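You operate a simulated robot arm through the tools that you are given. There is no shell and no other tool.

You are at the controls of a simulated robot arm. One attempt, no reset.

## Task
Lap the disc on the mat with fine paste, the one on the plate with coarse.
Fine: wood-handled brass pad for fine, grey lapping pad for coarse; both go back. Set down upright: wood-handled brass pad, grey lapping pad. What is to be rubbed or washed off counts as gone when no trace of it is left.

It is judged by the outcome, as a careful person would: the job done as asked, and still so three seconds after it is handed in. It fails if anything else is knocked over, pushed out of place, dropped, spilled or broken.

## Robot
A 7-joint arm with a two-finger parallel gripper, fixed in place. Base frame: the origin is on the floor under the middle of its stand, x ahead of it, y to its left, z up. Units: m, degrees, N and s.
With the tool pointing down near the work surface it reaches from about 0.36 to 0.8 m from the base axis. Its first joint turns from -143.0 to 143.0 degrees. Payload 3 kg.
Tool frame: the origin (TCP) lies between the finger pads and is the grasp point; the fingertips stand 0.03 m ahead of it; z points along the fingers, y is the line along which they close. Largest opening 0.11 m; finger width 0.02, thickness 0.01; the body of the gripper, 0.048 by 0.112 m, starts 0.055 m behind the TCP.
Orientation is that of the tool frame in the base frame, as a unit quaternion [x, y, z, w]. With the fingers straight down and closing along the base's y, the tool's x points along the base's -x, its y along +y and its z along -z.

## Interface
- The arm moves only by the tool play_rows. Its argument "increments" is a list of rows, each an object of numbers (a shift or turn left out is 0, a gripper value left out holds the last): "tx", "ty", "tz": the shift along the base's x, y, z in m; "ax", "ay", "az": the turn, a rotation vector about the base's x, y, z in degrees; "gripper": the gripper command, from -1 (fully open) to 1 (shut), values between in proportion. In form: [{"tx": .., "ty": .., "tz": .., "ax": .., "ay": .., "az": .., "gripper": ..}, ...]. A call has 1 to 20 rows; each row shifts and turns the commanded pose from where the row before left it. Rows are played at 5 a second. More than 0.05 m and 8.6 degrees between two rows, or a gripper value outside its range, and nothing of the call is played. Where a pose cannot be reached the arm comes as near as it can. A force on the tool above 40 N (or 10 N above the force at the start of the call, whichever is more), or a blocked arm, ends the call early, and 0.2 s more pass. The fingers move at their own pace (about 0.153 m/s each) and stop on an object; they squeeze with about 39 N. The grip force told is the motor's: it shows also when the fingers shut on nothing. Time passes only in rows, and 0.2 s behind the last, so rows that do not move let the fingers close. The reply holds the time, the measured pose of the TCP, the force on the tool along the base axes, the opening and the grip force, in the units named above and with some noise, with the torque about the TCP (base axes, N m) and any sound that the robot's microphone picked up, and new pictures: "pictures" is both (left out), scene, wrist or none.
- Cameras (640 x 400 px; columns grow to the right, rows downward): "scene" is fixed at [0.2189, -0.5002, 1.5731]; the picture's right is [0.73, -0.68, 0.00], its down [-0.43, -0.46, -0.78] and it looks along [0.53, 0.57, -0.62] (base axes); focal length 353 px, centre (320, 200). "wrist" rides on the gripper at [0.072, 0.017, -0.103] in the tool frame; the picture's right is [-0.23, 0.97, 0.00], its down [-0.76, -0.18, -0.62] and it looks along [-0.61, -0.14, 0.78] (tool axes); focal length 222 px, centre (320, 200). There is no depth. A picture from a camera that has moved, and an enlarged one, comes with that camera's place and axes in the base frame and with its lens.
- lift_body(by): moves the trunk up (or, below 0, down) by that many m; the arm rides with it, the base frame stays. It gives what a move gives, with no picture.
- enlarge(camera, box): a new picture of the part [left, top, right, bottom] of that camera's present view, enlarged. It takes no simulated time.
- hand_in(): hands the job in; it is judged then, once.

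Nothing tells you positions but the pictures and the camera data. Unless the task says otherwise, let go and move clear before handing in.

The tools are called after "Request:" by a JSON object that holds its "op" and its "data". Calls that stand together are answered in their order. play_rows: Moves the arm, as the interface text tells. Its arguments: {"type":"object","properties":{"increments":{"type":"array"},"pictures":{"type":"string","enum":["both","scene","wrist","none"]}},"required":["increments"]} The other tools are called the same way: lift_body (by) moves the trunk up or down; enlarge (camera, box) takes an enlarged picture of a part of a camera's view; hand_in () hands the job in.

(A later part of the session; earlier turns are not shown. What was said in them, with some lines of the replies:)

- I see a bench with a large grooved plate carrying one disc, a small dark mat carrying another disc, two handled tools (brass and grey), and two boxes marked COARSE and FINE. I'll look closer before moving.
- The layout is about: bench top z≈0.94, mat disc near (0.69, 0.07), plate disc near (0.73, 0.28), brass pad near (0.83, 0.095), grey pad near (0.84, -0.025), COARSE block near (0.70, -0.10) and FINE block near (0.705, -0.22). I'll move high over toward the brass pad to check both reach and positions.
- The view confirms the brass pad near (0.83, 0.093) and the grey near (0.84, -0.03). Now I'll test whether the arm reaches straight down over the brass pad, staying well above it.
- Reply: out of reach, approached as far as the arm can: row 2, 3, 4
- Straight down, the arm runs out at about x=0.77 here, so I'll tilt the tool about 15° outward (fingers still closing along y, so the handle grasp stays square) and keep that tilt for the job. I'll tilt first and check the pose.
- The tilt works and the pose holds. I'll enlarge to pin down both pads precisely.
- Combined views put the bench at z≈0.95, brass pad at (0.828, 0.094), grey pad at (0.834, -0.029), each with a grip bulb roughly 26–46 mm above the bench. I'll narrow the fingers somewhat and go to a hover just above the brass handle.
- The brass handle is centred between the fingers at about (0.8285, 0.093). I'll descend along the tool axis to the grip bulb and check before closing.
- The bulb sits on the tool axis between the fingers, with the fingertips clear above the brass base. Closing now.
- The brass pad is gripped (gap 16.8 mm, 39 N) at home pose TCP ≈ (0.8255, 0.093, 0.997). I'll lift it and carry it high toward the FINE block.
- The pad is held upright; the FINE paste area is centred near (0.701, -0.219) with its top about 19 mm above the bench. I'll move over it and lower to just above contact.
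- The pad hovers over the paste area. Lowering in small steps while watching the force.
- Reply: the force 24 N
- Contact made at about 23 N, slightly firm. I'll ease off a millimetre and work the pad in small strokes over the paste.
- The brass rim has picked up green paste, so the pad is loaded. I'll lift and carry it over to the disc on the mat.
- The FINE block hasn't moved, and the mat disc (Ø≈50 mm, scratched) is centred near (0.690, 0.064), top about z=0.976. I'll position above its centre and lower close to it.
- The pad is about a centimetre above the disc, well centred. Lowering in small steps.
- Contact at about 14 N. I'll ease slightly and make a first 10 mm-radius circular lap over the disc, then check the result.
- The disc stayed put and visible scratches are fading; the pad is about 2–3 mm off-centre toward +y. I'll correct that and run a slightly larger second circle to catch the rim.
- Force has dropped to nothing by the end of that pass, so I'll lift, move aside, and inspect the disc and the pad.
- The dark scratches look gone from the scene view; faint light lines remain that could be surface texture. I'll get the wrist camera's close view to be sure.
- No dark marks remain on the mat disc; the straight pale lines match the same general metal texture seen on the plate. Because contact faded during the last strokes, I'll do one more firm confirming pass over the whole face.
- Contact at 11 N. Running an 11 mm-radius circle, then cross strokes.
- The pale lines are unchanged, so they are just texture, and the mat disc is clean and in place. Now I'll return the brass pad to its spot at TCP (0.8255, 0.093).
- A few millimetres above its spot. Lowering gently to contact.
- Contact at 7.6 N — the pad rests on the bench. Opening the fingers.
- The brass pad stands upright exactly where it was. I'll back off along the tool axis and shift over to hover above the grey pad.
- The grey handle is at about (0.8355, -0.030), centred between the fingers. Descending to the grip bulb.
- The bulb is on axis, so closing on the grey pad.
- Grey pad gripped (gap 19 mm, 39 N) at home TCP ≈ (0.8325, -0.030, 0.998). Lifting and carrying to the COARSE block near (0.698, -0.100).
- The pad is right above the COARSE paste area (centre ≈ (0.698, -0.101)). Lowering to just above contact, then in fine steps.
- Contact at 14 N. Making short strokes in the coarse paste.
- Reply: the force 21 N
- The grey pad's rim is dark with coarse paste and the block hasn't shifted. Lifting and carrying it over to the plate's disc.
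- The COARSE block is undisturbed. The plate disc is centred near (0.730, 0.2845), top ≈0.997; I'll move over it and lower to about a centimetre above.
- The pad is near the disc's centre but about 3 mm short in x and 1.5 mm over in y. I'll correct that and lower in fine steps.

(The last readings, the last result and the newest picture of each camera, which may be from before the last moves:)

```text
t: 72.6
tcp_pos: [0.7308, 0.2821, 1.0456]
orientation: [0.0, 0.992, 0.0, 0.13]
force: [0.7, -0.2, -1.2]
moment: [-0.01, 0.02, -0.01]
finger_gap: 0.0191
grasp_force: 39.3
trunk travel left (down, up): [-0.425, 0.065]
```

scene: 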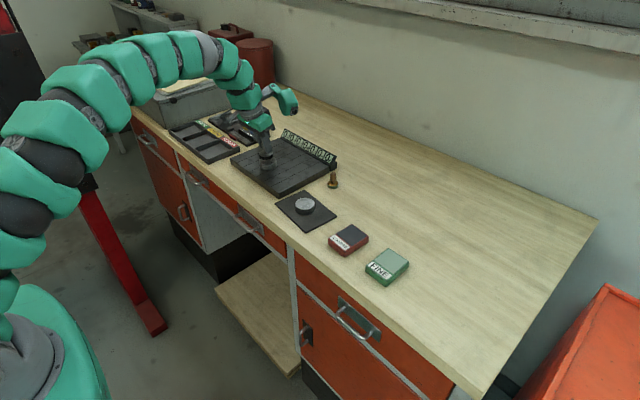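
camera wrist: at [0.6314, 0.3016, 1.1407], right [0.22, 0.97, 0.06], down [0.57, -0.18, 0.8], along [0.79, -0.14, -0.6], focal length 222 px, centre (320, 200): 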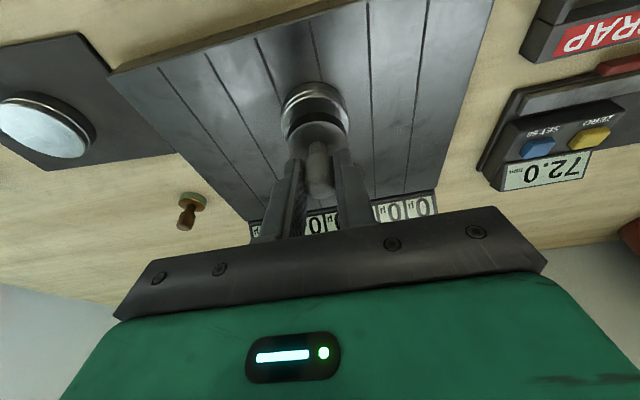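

Request:
{"op": "play_rows", "data": {"increments": [{"tz": -0.001}, {"tz": -0.0007}, {}]}}

Request:
{"op": "enlarge", "data": {"camera": "scene", "box": [240, 135, 300, 180]}}

Request:
{"op": "enlarge", "data": {"camera": "wrist", "box": [240, 60, 400, 190]}}

```text
t: 73.4
tcp_pos: [0.731, 0.2817, 1.0443]
orientation: [0.001, 0.991, -0.001, 0.132]
force: [2.0, 1.0, 6.8]
moment: [0.06, -0.09, -0.02]
finger_gap: 0.0194
grasp_force: 39.1
trunk travel left (down, up): [-0.425, 0.065]
camera wrist: at [0.6341, 0.2997, 1.126], right [0.22, 0.97, 0.06], down [0.57, -0.18, 0.8], along [0.79, -0.14, -0.6], focal length 222 px, centre (320, 200)
```

scene: 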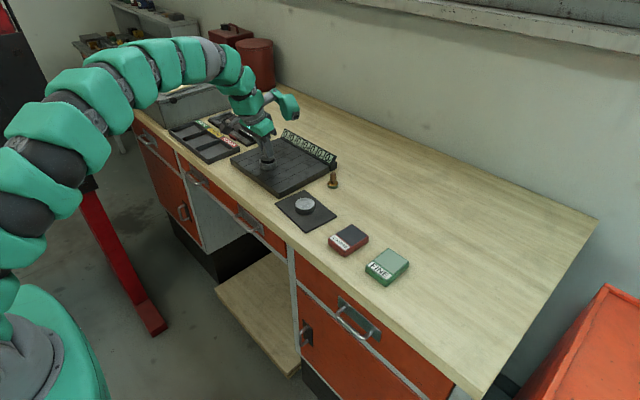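
wrist: 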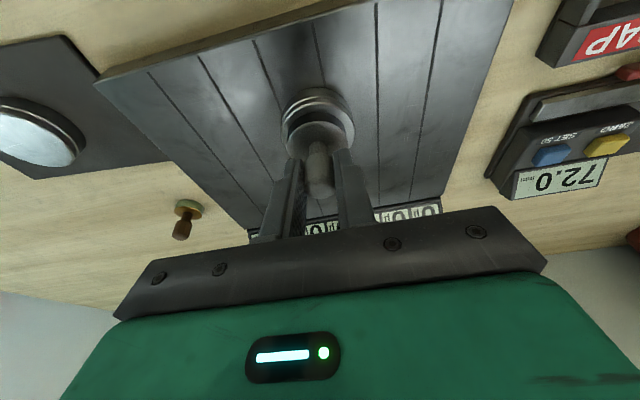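

```text
8.89 times, centred on (270, 158) of scene
camera zoom: at [0.2189, -0.5002, 1.5731], right [0.73, -0.68, 0.0], down [-0.43, -0.46, -0.78], along [0.53, 0.57, -0.62], focal length 3134 px, centre (764, 578)
```

zoom: 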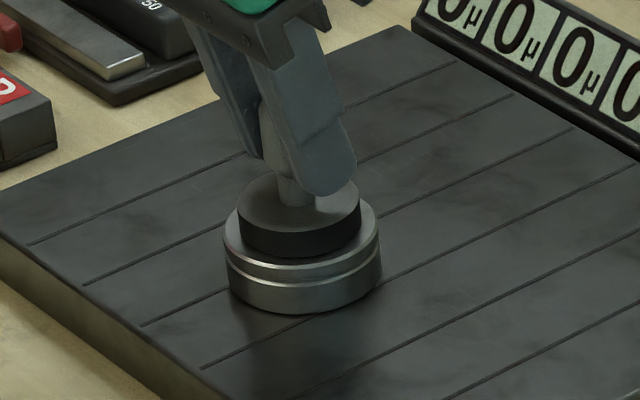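

```text
3.08 times, centred on (320, 125) of wrist
camera zoom: at [0.6341, 0.2997, 1.126], right [0.22, 0.97, 0.06], down [0.57, -0.18, 0.8], along [0.79, -0.14, -0.6], focal length 684 px, centre (320, 431)
```

zoom: 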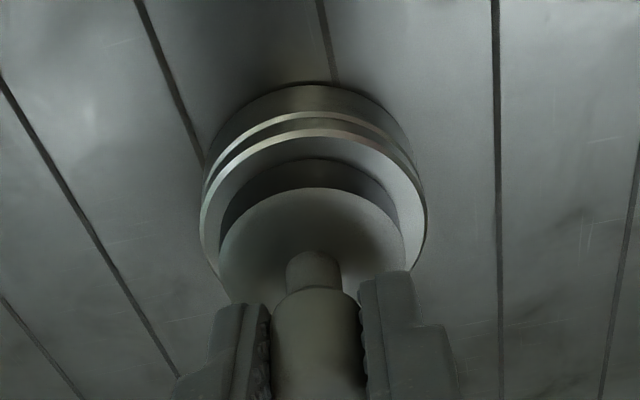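

Contact at about 8 N with the pad well centred. Running a 6 mm-radius circle, since the wider grey pad nearly covers the disc.

Request:
{"op": "play_rows", "data": {"increments": [{"tx": 0.003}, {"tx": 0.003}, {"tx": -0.0008, "ty": 0.003}, {"tx": -0.0022, "ty": 0.0022}, {"tx": -0.003, "ty": 0.0008}, {"tx": -0.003, "ty": -0.0008}, {"tx": -0.0022, "ty": -0.0022}, {"tx": -0.0008, "ty": -0.003}, {"tx": 0.0008, "ty": -0.003}, {"tx": 0.0022, "ty": -0.0022}, {"tx": 0.003, "ty": -0.0008}, {"tx": 0.003, "ty": 0.0008}, {"tx": 0.0022, "ty": 0.0022}, {"tx": 0.0008, "ty": 0.003}, {"tx": -0.003}, {"tx": -0.003}, {}]}}

Request:
{"op": "enlarge", "data": {"camera": "scene", "box": [240, 135, 300, 180]}}

```text
t: 77.0
tcp_pos: [0.7288, 0.2818, 1.0442]
orientation: [0.0, 0.991, 0.001, 0.13]
force: [4.8, 1.0, 15.0]
moment: [0.02, -0.27, -0.01]
finger_gap: 0.0192
grasp_force: 38.7
trunk travel left (down, up): [-0.425, 0.065]
camera wrist: at [0.6335, 0.2991, 1.1259], right [0.22, 0.97, 0.06], down [0.57, -0.18, 0.8], along [0.79, -0.14, -0.6], focal length 222 px, centre (320, 200)
```

scene: 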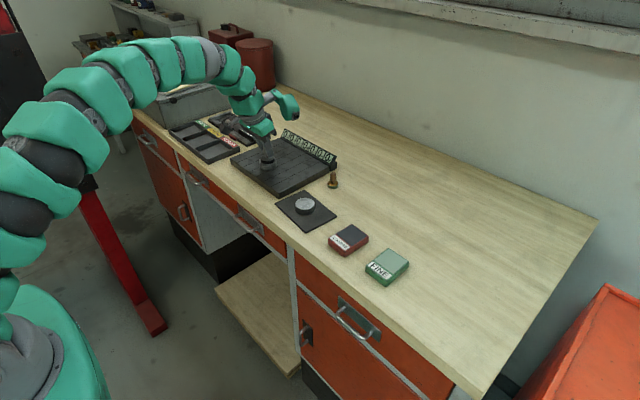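
wrist: 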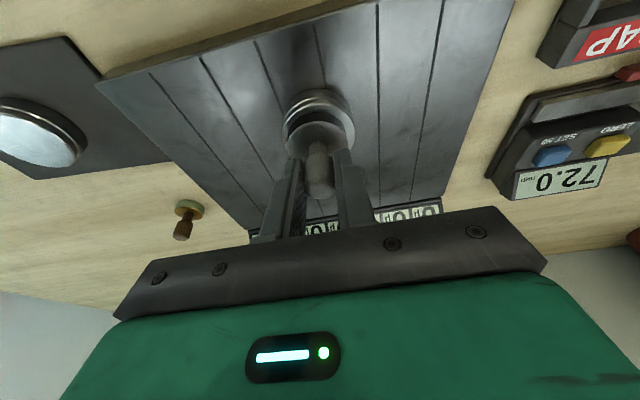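

```text
8.89 times, centred on (270, 158) of scene
camera zoom: at [0.2189, -0.5002, 1.5731], right [0.73, -0.68, 0.0], down [-0.43, -0.46, -0.78], along [0.53, 0.57, -0.62], focal length 3134 px, centre (764, 578)
```

zoom: 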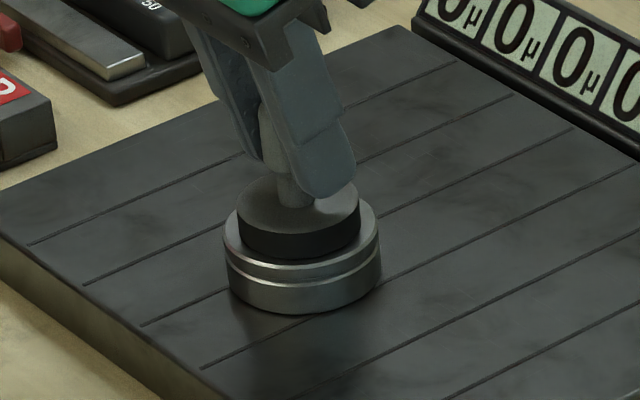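

The disc hasn't moved. Another circle at 7 mm radius plus cross strokes.

Request:
{"op": "play_rows", "data": {"increments": [{"tx": 0.0035}, {"tx": 0.0035}, {"tx": -0.00094, "ty": 0.0035}, {"tx": -0.00256, "ty": 0.00256}, {"tx": -0.0035, "ty": 0.00094}, {"tx": -0.0035, "ty": -0.00094}, {"tx": -0.00256, "ty": -0.00256}, {"tx": -0.00094, "ty": -0.0035}, {"tx": 0.00094, "ty": -0.0035}, {"tx": 0.00256, "ty": -0.00256}, {"tx": 0.0035, "ty": -0.00094}, {"tx": 0.0035, "ty": 0.00094}, {"tx": 0.00256, "ty": 0.00256}, {"tx": 0.00094, "ty": 0.0035}, {"tx": -0.0035}, {"tx": -0.0035}], "pictures": "none"}}

Request:
{"op": "play_rows", "data": {"increments": [{"tx": 0.003}, {"tx": 0.003}, {"tx": -0.003}, {"tx": -0.003}, {"tx": -0.003}, {"tx": -0.003}, {"tx": 0.003}, {"tx": 0.003}, {"ty": 0.003}, {"ty": 0.003}, {"ty": -0.003}, {"ty": -0.003}, {"ty": -0.003}, {"ty": -0.003}, {"ty": 0.003}, {"ty": 0.003}], "pictures": "none"}}

Request:
{"op": "play_rows", "data": {"increments": [{"tz": 0.01}, {"tz": 0.02}, {"tz": 0.025}, {"tz": 0.015}, {"tx": -0.025}, {}], "pictures": "both"}}

Request:
{"op": "enlarge", "data": {"camera": "scene", "box": [240, 135, 300, 180]}}

Request:
{"op": "enlarge", "data": {"camera": "wrist", "box": [270, 60, 370, 140]}}

```text
t: 80.4
tcp_pos: [0.7305, 0.2819, 1.0445]
orientation: [0.001, 0.991, 0.0, 0.131]
force: [4.1, 0.1, 14.0]
moment: [0.05, -0.32, -0.01]
finger_gap: 0.0196
grasp_force: 38.8
trunk travel left (down, up): [-0.425, 0.065]
```

```text
t: 83.8
tcp_pos: [0.7302, 0.2815, 1.0449]
orientation: [0.0, 0.991, 0.0, 0.131]
force: [0.1, -4.9, 10.1]
moment: [-0.16, -0.05, -0.04]
finger_gap: 0.0193
grasp_force: 38.7
trunk travel left (down, up): [-0.425, 0.065]
```

```text
t: 85.2
tcp_pos: [0.7048, 0.2812, 1.1132]
orientation: [0.0, 0.991, 0.0, 0.131]
force: [-1.0, -0.3, -2.0]
moment: [0.0, -0.01, 0.0]
finger_gap: 0.019
grasp_force: 39.4
trunk travel left (down, up): [-0.425, 0.065]
camera wrist: at [0.6081, 0.2991, 1.1947], right [0.22, 0.97, 0.06], down [0.57, -0.18, 0.8], along [0.79, -0.14, -0.6], focal length 222 px, centre (320, 200)
```

scene: 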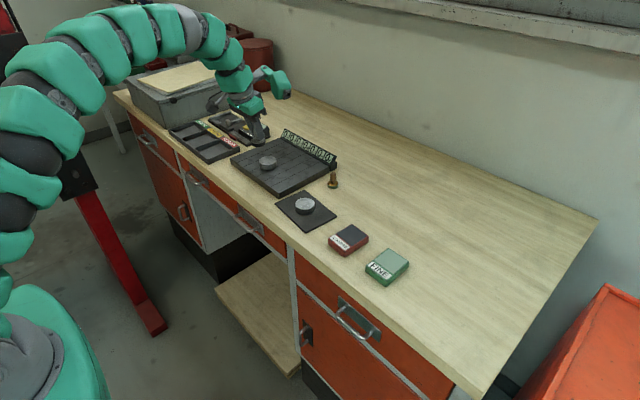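
wrist: 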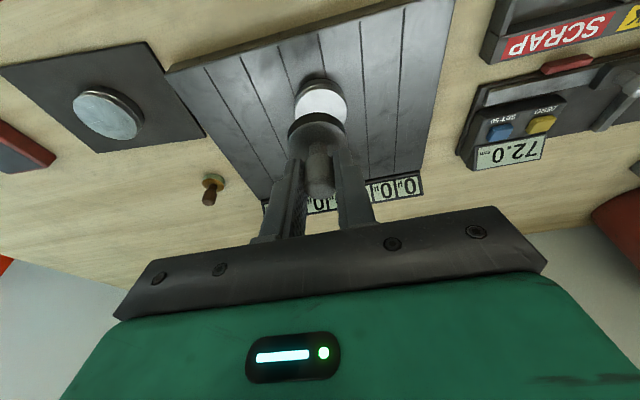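

```text
8.89 times, centred on (270, 158) of scene
camera zoom: at [0.2189, -0.5002, 1.5731], right [0.73, -0.68, 0.0], down [-0.43, -0.46, -0.78], along [0.53, 0.57, -0.62], focal length 3134 px, centre (764, 578)
```

zoom: 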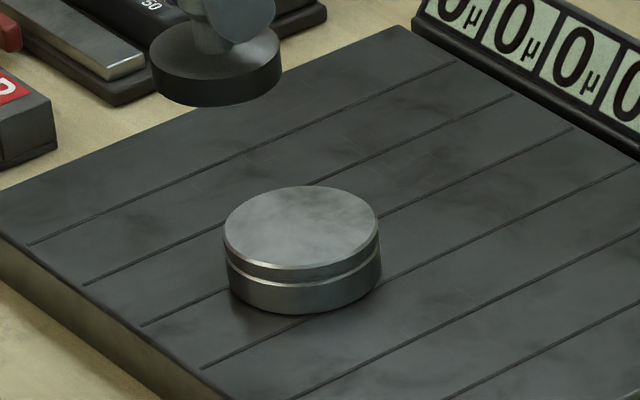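

```text
5.00 times, centred on (320, 100) of wrist
camera zoom: at [0.6081, 0.2991, 1.1947], right [0.22, 0.97, 0.06], down [0.57, -0.18, 0.8], along [0.79, -0.14, -0.6], focal length 1111 px, centre (320, 700)
```

zoom: 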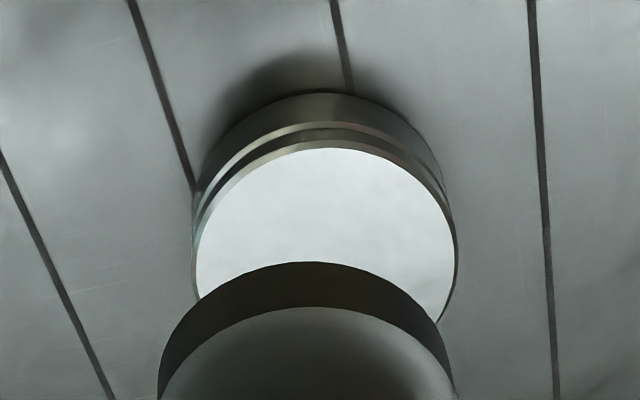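

The plate disc looks clean. I'll zoom in hard on both discs to check for any trace.

Request:
{"op": "enlarge", "data": {"camera": "scene", "box": [256, 148, 280, 168]}}

Request:
{"op": "enlarge", "data": {"camera": "wrist", "box": [285, 70, 355, 120]}}

Request:
{"op": "enlarge", "data": {"camera": "wrist", "box": [60, 70, 160, 150]}}

```text
16.00 times, centred on (268, 158) of scene
camera zoom: at [0.2189, -0.5002, 1.5731], right [0.73, -0.68, 0.0], down [-0.43, -0.46, -0.78], along [0.53, 0.57, -0.62], focal length 5641 px, centre (1152, 872)
```

zoom: 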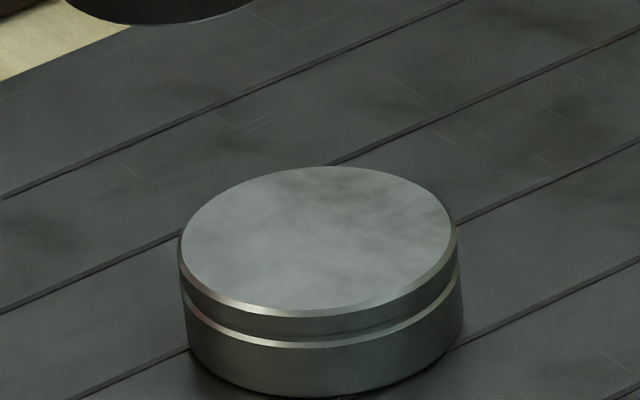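

```text
8.00 times, centred on (320, 95) of wrist
camera zoom: at [0.6081, 0.2991, 1.1947], right [0.22, 0.97, 0.06], down [0.57, -0.18, 0.8], along [0.79, -0.14, -0.6], focal length 1777 px, centre (320, 1040)
```

zoom: 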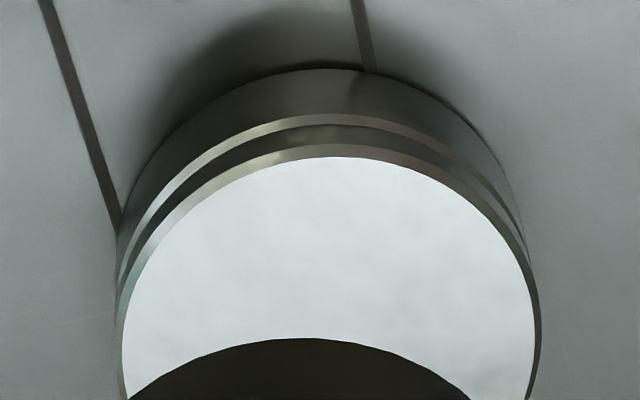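

```text
5.00 times, centred on (110, 110) of wrist
camera zoom: at [0.6081, 0.2991, 1.1947], right [0.22, 0.97, 0.06], down [0.57, -0.18, 0.8], along [0.79, -0.14, -0.6], focal length 1111 px, centre (1370, 650)
```

zoom: 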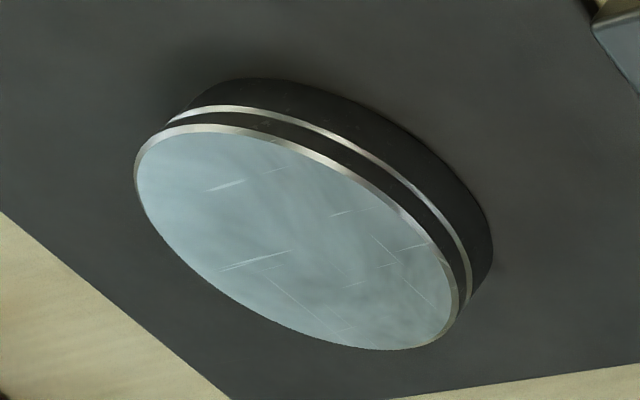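

Both discs look clear of the dark scratches. As with the mat disc, I'll give the plate disc one more confirming pass and compare, to be sure the faint cloudiness is just texture.

Request:
{"op": "play_rows", "data": {"increments": [{"tx": 0.025}, {"tz": -0.02}, {"tz": -0.025}, {"tz": -0.015}, {"tz": -0.007}, {"tz": -0.001}, {}], "pictures": "none"}}

Request:
{"op": "play_rows", "data": {"increments": [{"tz": -0.001}, {"tz": -0.0007}, {}], "pictures": "none"}}

```text
t: 86.8
tcp_pos: [0.731, 0.282, 1.0453]
orientation: [0.002, 0.992, -0.001, 0.129]
force: [0.5, 0.2, -0.6]
moment: [-0.02, 0.01, 0.02]
finger_gap: 0.0193
grasp_force: 38.7
trunk travel left (down, up): [-0.425, 0.065]
```

```text
t: 87.6
tcp_pos: [0.7302, 0.2815, 1.0443]
orientation: [0.0, 0.991, 0.0, 0.132]
force: [1.4, 2.0, 5.1]
moment: [0.07, -0.09, 0.05]
finger_gap: 0.0191
grasp_force: 38.8
trunk travel left (down, up): [-0.425, 0.065]
```

Request:
{"op": "play_rows", "data": {"increments": [{"tx": 0.0035, "tz": -0.0003}, {"tx": 0.0035}, {"tx": -0.00094, "ty": 0.0035}, {"tx": -0.00256, "ty": 0.00256}, {"tx": -0.0035, "ty": 0.00094}, {"tx": -0.0035, "ty": -0.00094}, {"tx": -0.00256, "ty": -0.00256}, {"tx": -0.00094, "ty": -0.0035}, {"tx": 0.00094, "ty": -0.0035}, {"tx": 0.00256, "ty": -0.00256}, {"tx": 0.0035, "ty": -0.00094}, {"tx": 0.0035, "ty": 0.00094}, {"tx": 0.00256, "ty": 0.00256}, {"tx": 0.00094, "ty": 0.0035}, {"tx": -0.0035}, {"tx": -0.0035}], "pictures": "none"}}

Request:
{"op": "play_rows", "data": {"increments": [{"tx": 0.003}, {"tx": 0.003}, {"tx": -0.003}, {"tx": -0.003}, {"tx": -0.003}, {"tx": -0.003}, {"tx": 0.003}, {"tx": 0.003}, {"ty": 0.003}, {"ty": 0.003}, {"ty": -0.003}, {"ty": -0.003}, {"ty": -0.003}, {"ty": -0.003}, {"ty": 0.003}, {"ty": 0.003}], "pictures": "none"}}

Request:
{"op": "play_rows", "data": {"increments": [{"tz": 0.01}, {"tz": 0.02}, {"tz": 0.025}, {"tz": 0.015}, {"ty": -0.03}, {"ty": -0.035}, {}], "pictures": "both"}}

Request:
{"op": "enlarge", "data": {"camera": "scene", "box": [256, 148, 280, 168]}}

Request:
{"op": "enlarge", "data": {"camera": "wrist", "box": [360, 40, 480, 130]}}

```text
t: 91.0
tcp_pos: [0.7296, 0.2821, 1.0434]
orientation: [0.0, 0.991, 0.0, 0.131]
force: [3.7, 0.1, 12.1]
moment: [0.05, -0.32, 0.01]
finger_gap: 0.019
grasp_force: 39.0
trunk travel left (down, up): [-0.425, 0.065]
```

```text
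t: 94.4
tcp_pos: [0.7298, 0.2807, 1.0432]
orientation: [0.001, 0.991, 0.0, 0.131]
force: [1.1, -5.3, 12.6]
moment: [-0.2, -0.05, -0.02]
finger_gap: 0.0192
grasp_force: 39.1
trunk travel left (down, up): [-0.425, 0.065]
```

```text
t: 96.0
tcp_pos: [0.7294, 0.2174, 1.114]
orientation: [0.001, 0.991, 0.0, 0.131]
force: [0.0, -0.3, -2.2]
moment: [-0.01, -0.02, 0.0]
finger_gap: 0.0192
grasp_force: 38.8
trunk travel left (down, up): [-0.425, 0.065]
camera wrist: at [0.6336, 0.2341, 1.1959], right [0.22, 0.97, 0.06], down [0.57, -0.18, 0.8], along [0.79, -0.14, -0.6], focal length 222 px, centre (320, 200)
```

scene: 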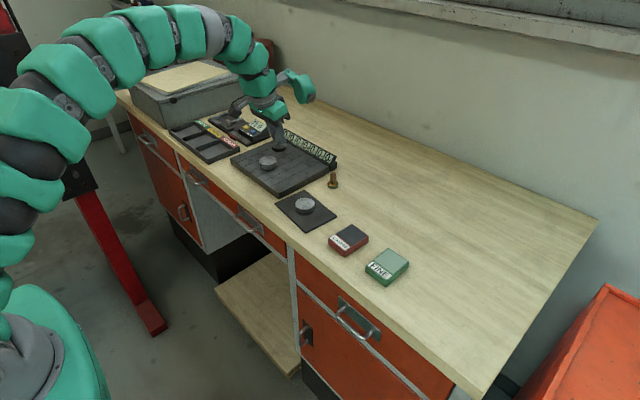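
wrist: 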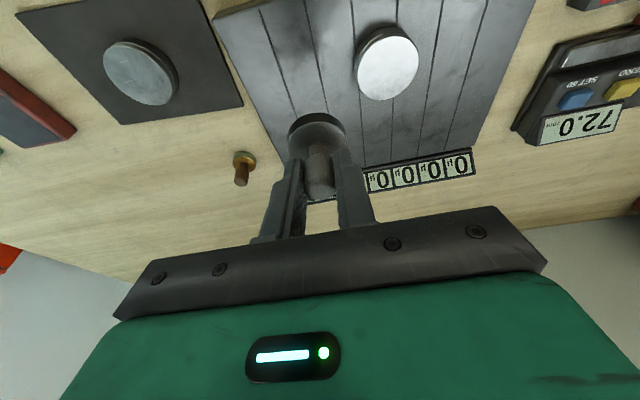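

```text
16.00 times, centred on (268, 158) of scene
camera zoom: at [0.2189, -0.5002, 1.5731], right [0.73, -0.68, 0.0], down [-0.43, -0.46, -0.78], along [0.53, 0.57, -0.62], focal length 5641 px, centre (1152, 872)
```

zoom: 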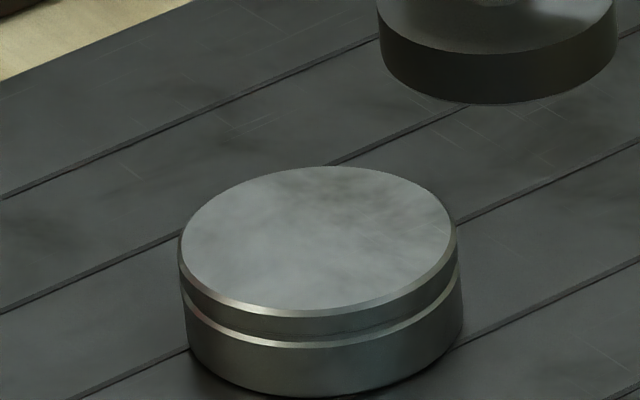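

```text
4.44 times, centred on (420, 85) of wrist
camera zoom: at [0.6336, 0.2341, 1.1959], right [0.22, 0.97, 0.06], down [0.57, -0.18, 0.8], along [0.79, -0.14, -0.6], focal length 987 px, centre (-124, 711)
```

zoom: 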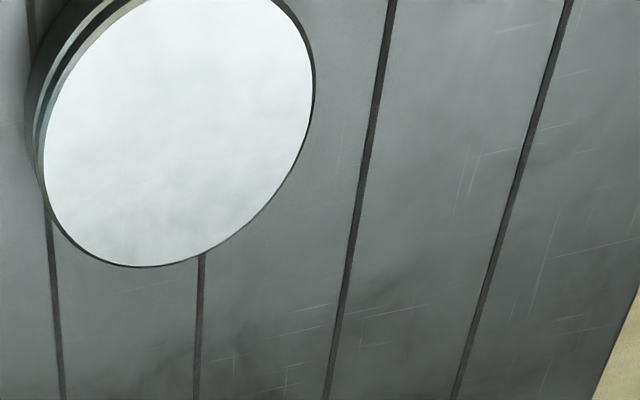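

The plate disc is clean and in place. Returning the grey pad to its home at TCP (0.8325, -0.030), passing well clear of the brass pad.

Request:
{"op": "play_rows", "data": {"increments": [{"tx": 0.0073, "ty": -0.0172, "tz": -0.002}, {"tx": 0.0137, "ty": -0.033, "tz": -0.003}, {"tx": 0.0137, "ty": -0.033, "tz": -0.003}, {"tx": 0.0137, "ty": -0.033, "tz": -0.003}, {"tx": 0.0137, "ty": -0.033, "tz": -0.003}, {"tx": 0.0137, "ty": -0.033, "tz": -0.003}, {"tx": 0.0137, "ty": -0.033, "tz": -0.003}, {"tx": 0.0135, "ty": -0.032, "tz": -0.003}, {}, {"tz": -0.02}, {"tz": -0.025}, {"tz": -0.025}, {"tz": -0.014}, {}]}}

Request:
{"op": "enlarge", "data": {"camera": "scene", "box": [320, 160, 400, 220]}}

```text
t: 99.0
tcp_pos: [0.8321, -0.0292, 1.0065]
orientation: [0.0, 0.991, 0.0, 0.13]
force: [-0.5, -0.4, -1.8]
moment: [0.0, 0.02, 0.02]
finger_gap: 0.019
grasp_force: 38.7
trunk travel left (down, up): [-0.425, 0.065]
camera wrist: at [0.7374, -0.0122, 1.0877], right [0.22, 0.97, 0.06], down [0.57, -0.18, 0.8], along [0.79, -0.14, -0.6], focal length 222 px, centre (320, 200)
```

scene: 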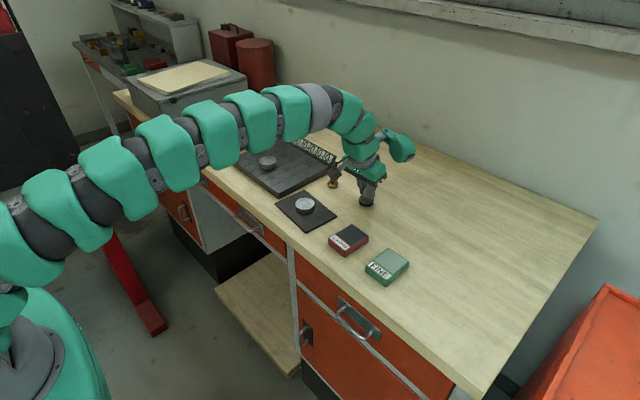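
wrist: 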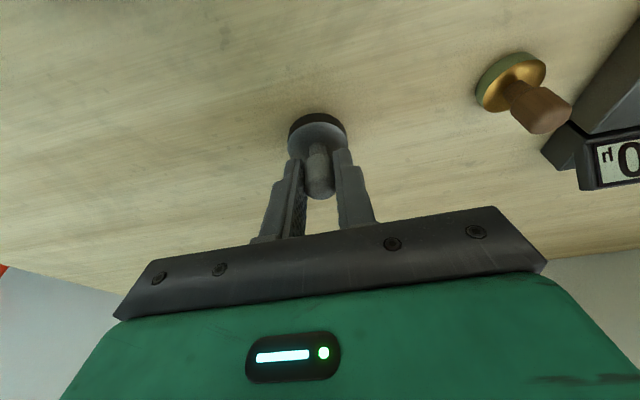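

```text
6.67 times, centred on (360, 190) of scene
camera zoom: at [0.2189, -0.5002, 1.5731], right [0.73, -0.68, 0.0], down [-0.43, -0.46, -0.78], along [0.53, 0.57, -0.62], focal length 2350 px, centre (53, 267)
```

zoom: 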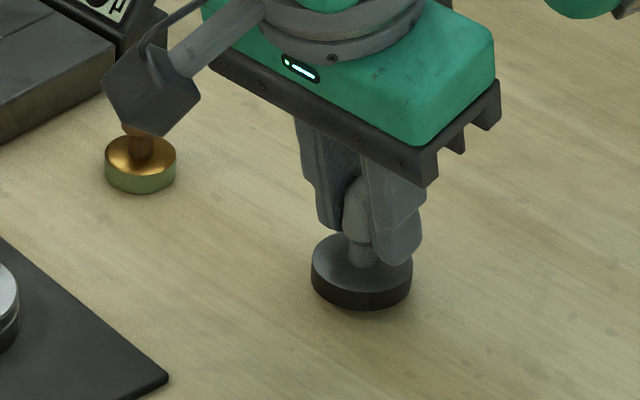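

About 7 mm above home. Lowering gently to contact.

Request:
{"op": "play_rows", "data": {"increments": [{"tz": -0.003}, {"tz": -0.002}, {"tz": -0.001}, {}], "pictures": "none"}}

Request:
{"op": "play_rows", "data": {"increments": [{"tz": -0.001}, {}], "pictures": "none"}}

```text
t: 100.0
tcp_pos: [0.834, -0.0298, 1.0012]
orientation: [0.001, 0.992, 0.0, 0.129]
force: [-0.3, 0.0, -1.0]
moment: [0.02, -0.01, -0.01]
finger_gap: 0.0192
grasp_force: 39.1
trunk travel left (down, up): [-0.425, 0.065]
```

```text
t: 100.6
tcp_pos: [0.8327, -0.0303, 1.0011]
orientation: [0.0, 0.991, 0.0, 0.131]
force: [-0.6, 0.6, 2.2]
moment: [-0.01, -0.07, 0.02]
finger_gap: 0.0192
grasp_force: 39.1
trunk travel left (down, up): [-0.425, 0.065]
```

Request:
{"op": "play_rows", "data": {"increments": [{"tz": -0.0006}, {}], "pictures": "none"}}

```text
t: 101.2
tcp_pos: [0.833, -0.0298, 1.0001]
orientation: [0.001, 0.991, 0.0, 0.131]
force: [0.7, 0.9, 9.3]
moment: [0.0, -0.07, 0.04]
finger_gap: 0.0191
grasp_force: 39.2
trunk travel left (down, up): [-0.425, 0.065]
```

The grey pad rests on the bench at about 9 N. Opening the fingers.

Request:
{"op": "play_rows", "data": {"increments": [{"gripper": 0.4}, {"gripper": 0.0}, {}, {}]}}

Request:
{"op": "enlarge", "data": {"camera": "scene", "box": [320, 160, 400, 220]}}

```text
t: 102.2
tcp_pos: [0.8337, -0.0312, 0.9991]
orientation: [0.001, 0.992, 0.0, 0.13]
force: [0.8, 0.0, 0.9]
moment: [-0.04, 0.0, 0.01]
finger_gap: 0.0547
grasp_force: 0.1
trunk travel left (down, up): [-0.425, 0.065]
camera wrist: at [0.7374, -0.0123, 1.0804], right [0.22, 0.97, 0.06], down [0.57, -0.18, 0.8], along [0.79, -0.14, -0.6], focal length 222 px, centre (320, 200)
```

scene: 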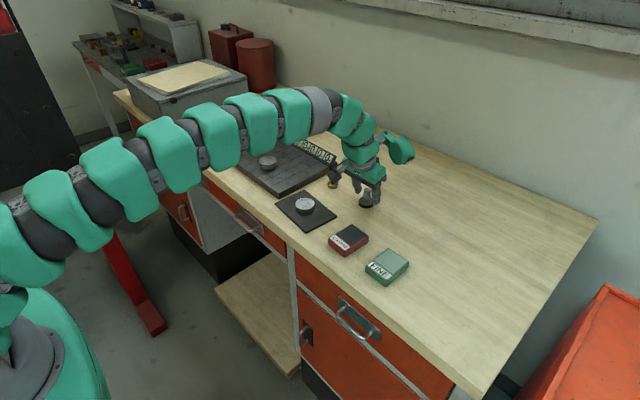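
wrist: 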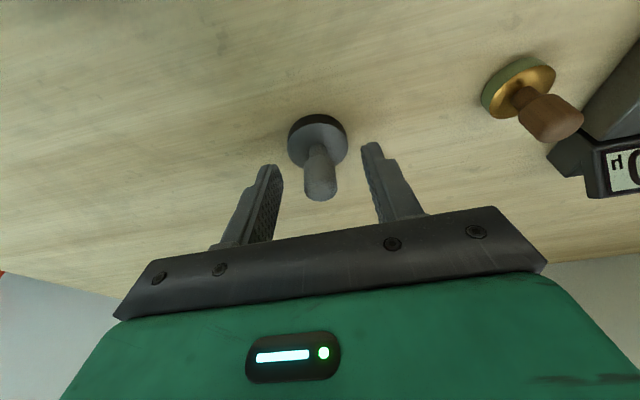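

```text
6.67 times, centred on (360, 190) of scene
camera zoom: at [0.2189, -0.5002, 1.5731], right [0.73, -0.68, 0.0], down [-0.43, -0.46, -0.78], along [0.53, 0.57, -0.62], focal length 2350 px, centre (53, 267)
```

zoom: 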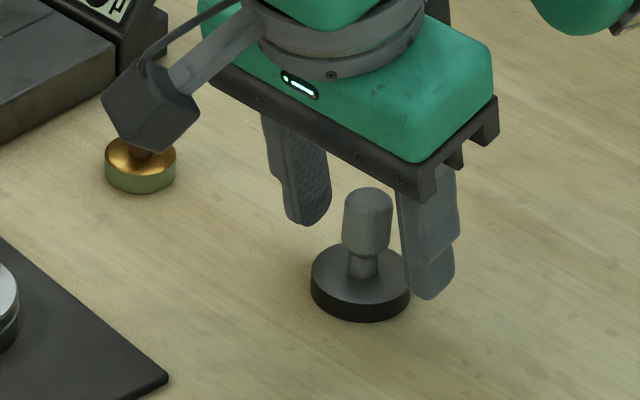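

The grey pad stands upright in its original spot. Backing off along the tool axis, then up and away for a final look.

Request:
{"op": "play_rows", "data": {"increments": [{"tx": -0.0041, "tz": 0.0145}, {"tx": -0.0041, "tz": 0.0145}, {"tx": -0.0041, "tz": 0.0145}, {"tx": -0.0041, "tz": 0.0145}, {"tx": -0.02, "tz": 0.03}, {"tx": -0.035, "tz": 0.03}, {"tx": -0.04, "tz": 0.02}, {"tx": -0.045, "tz": 0.01}, {"tx": -0.045}, {"tx": -0.045}, {"tx": -0.03}, {}]}}

Request:
{"op": "enlarge", "data": {"camera": "scene", "box": [220, 120, 420, 290]}}

Request:
{"op": "enlarge", "data": {"camera": "scene", "box": [310, 155, 390, 215]}}

Request:
{"op": "enlarge", "data": {"camera": "scene", "box": [250, 140, 330, 220]}}

```text
t: 104.8
tcp_pos: [0.5562, -0.03, 1.1465]
orientation: [0.0, 0.992, 0.0, 0.13]
force: [0.1, -0.3, 0.9]
moment: [0.03, -0.03, 0.01]
finger_gap: 0.0551
grasp_force: 0.0
trunk travel left (down, up): [-0.425, 0.065]
camera wrist: at [0.4591, -0.0123, 1.2286], right [0.22, 0.97, 0.06], down [0.57, -0.18, 0.8], along [0.79, -0.14, -0.6], focal length 222 px, centre (320, 200)
```

scene: 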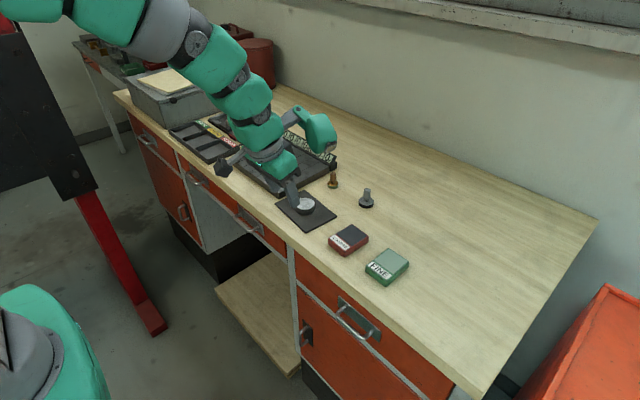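
wrist: 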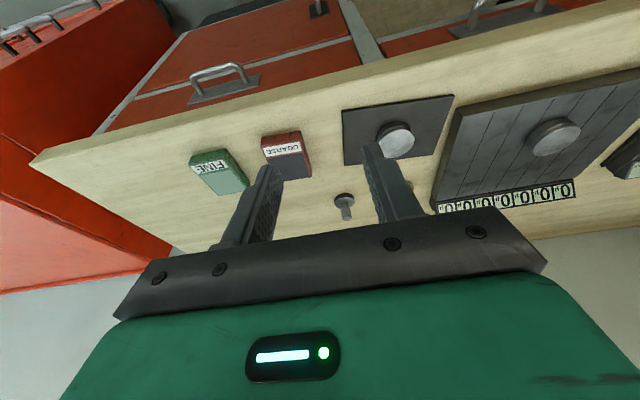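

```text
2.35 times, centred on (320, 205) of scene
camera zoom: at [0.2189, -0.5002, 1.5731], right [0.73, -0.68, 0.0], down [-0.43, -0.46, -0.78], along [0.53, 0.57, -0.62], focal length 830 px, centre (320, 188)
```

zoom: 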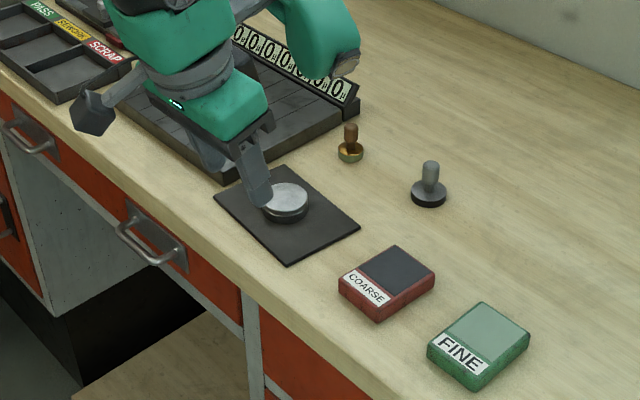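

```text
6.67 times, centred on (350, 185) of scene
camera zoom: at [0.2189, -0.5002, 1.5731], right [0.73, -0.68, 0.0], down [-0.43, -0.46, -0.78], along [0.53, 0.57, -0.62], focal length 2350 px, centre (120, 300)
```

zoom: 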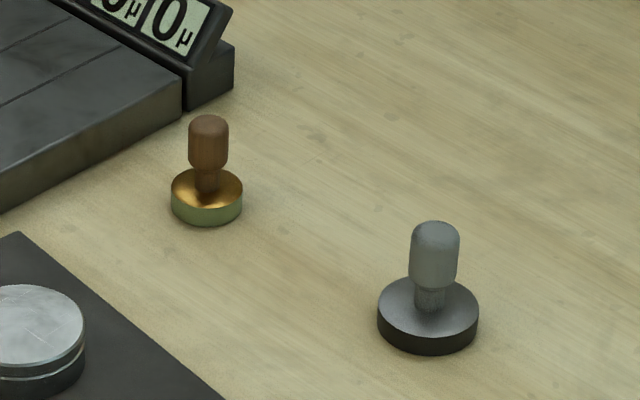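

```text
5.00 times, centred on (290, 180) of scene
camera zoom: at [0.2189, -0.5002, 1.5731], right [0.73, -0.68, 0.0], down [-0.43, -0.46, -0.78], along [0.53, 0.57, -0.62], focal length 1763 px, centre (470, 300)
```

zoom: 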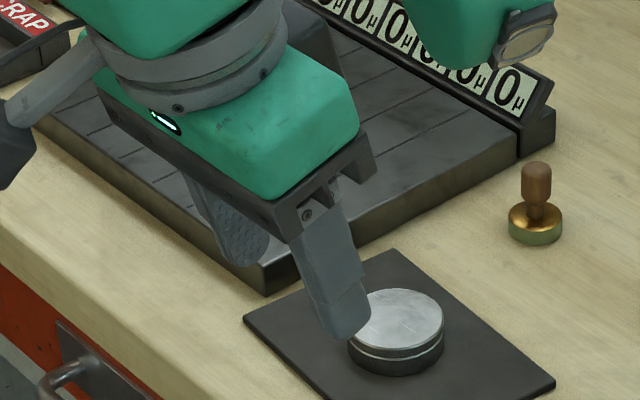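

Both pads are back upright at their original places and everything else looks undisturbed. I'll move the arm further clear for one last unobstructed check of both discs.

Request:
{"op": "play_rows", "data": {"increments": [{"tz": 0.03, "tx": -0.01}, {"tz": 0.03, "tx": -0.01}, {"tz": 0.03, "tx": -0.01}, {"ty": -0.04}, {"ty": -0.04}, {"ty": -0.04}, {"ty": -0.04}, {"ty": -0.04}, {"ty": -0.03}, {}, {}]}}

Request:
{"op": "enlarge", "data": {"camera": "scene", "box": [250, 140, 330, 220]}}

Request:
{"op": "enlarge", "data": {"camera": "scene", "box": [220, 120, 420, 290]}}

```text
t: 107.2
tcp_pos: [0.5268, -0.2606, 1.2363]
orientation: [0.0, 0.991, 0.0, 0.131]
force: [-0.6, -0.2, -0.3]
moment: [0.02, 0.01, 0.0]
finger_gap: 0.0551
grasp_force: 0.1
trunk travel left (down, up): [-0.425, 0.065]
camera wrist: at [0.4303, -0.2426, 1.3184], right [0.22, 0.97, 0.06], down [0.57, -0.18, 0.8], along [0.79, -0.14, -0.6], focal length 222 px, centre (320, 200)
```

scene: 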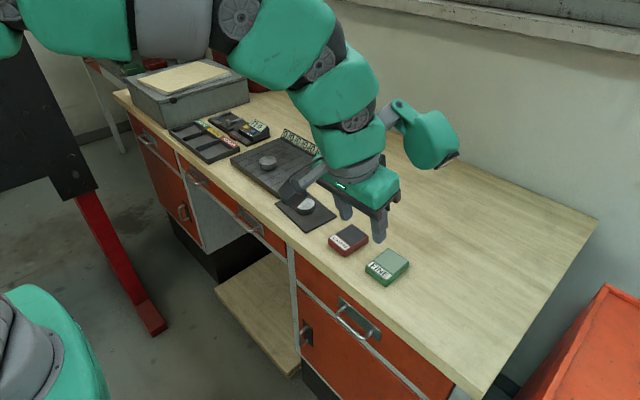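
wrist: 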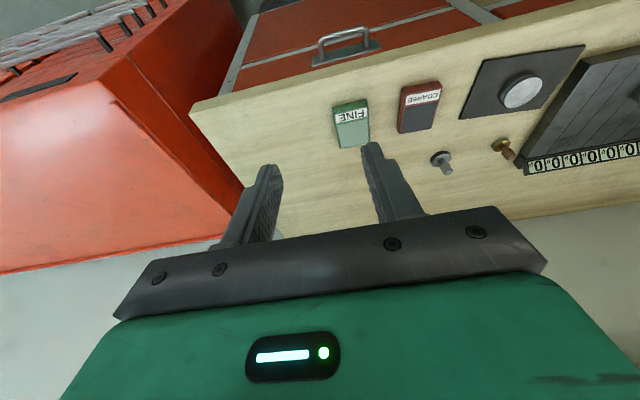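

```text
5.00 times, centred on (290, 180) of scene
camera zoom: at [0.2189, -0.5002, 1.5731], right [0.73, -0.68, 0.0], down [-0.43, -0.46, -0.78], along [0.53, 0.57, -0.62], focal length 1763 px, centre (470, 300)
```

zoom: 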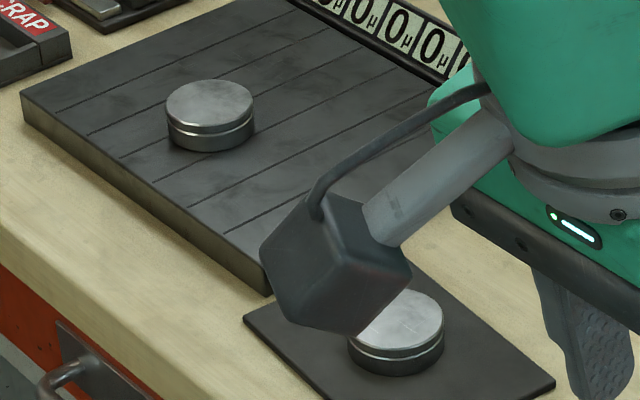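

```text
2.35 times, centred on (320, 205) of scene
camera zoom: at [0.2189, -0.5002, 1.5731], right [0.73, -0.68, 0.0], down [-0.43, -0.46, -0.78], along [0.53, 0.57, -0.62], focal length 830 px, centre (320, 188)
```

zoom: 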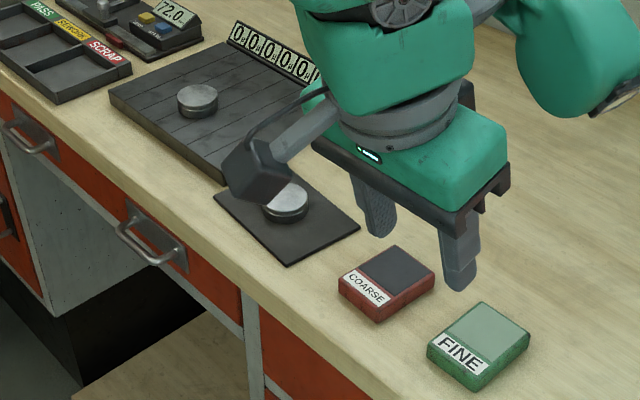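

Both discs are free of scratches and haven't moved. The two pads stand upright in their places, the paste blocks are where they were, and the gripper is empty and clear. Handing in.

Request:
{"op": "hand_in", "data": {}}

```text
The job is handed in.
```

I lapped both discs as asked and handed the job in. The disc on the mat was done with fine paste on the brass pad, and the one on the plate with coarse paste on the grey pad.

- **Discs:** No dark scratches show on either one, even fully enlarged, and neither disc moved. The mat disc still has a few thin pale lines. A second pass left them unchanged and the plate has the same lines, so I took them for metal texture, not leftover scratches.
- **Pads:** Both are back upright within about a millimetre of where they started. Each still carries a film of its paste on the rim.
- **Everything else:** The COARSE and FINE blocks did not shift, and I saw nothing else disturbed. The gripper was open and clear of everything when I handed in.
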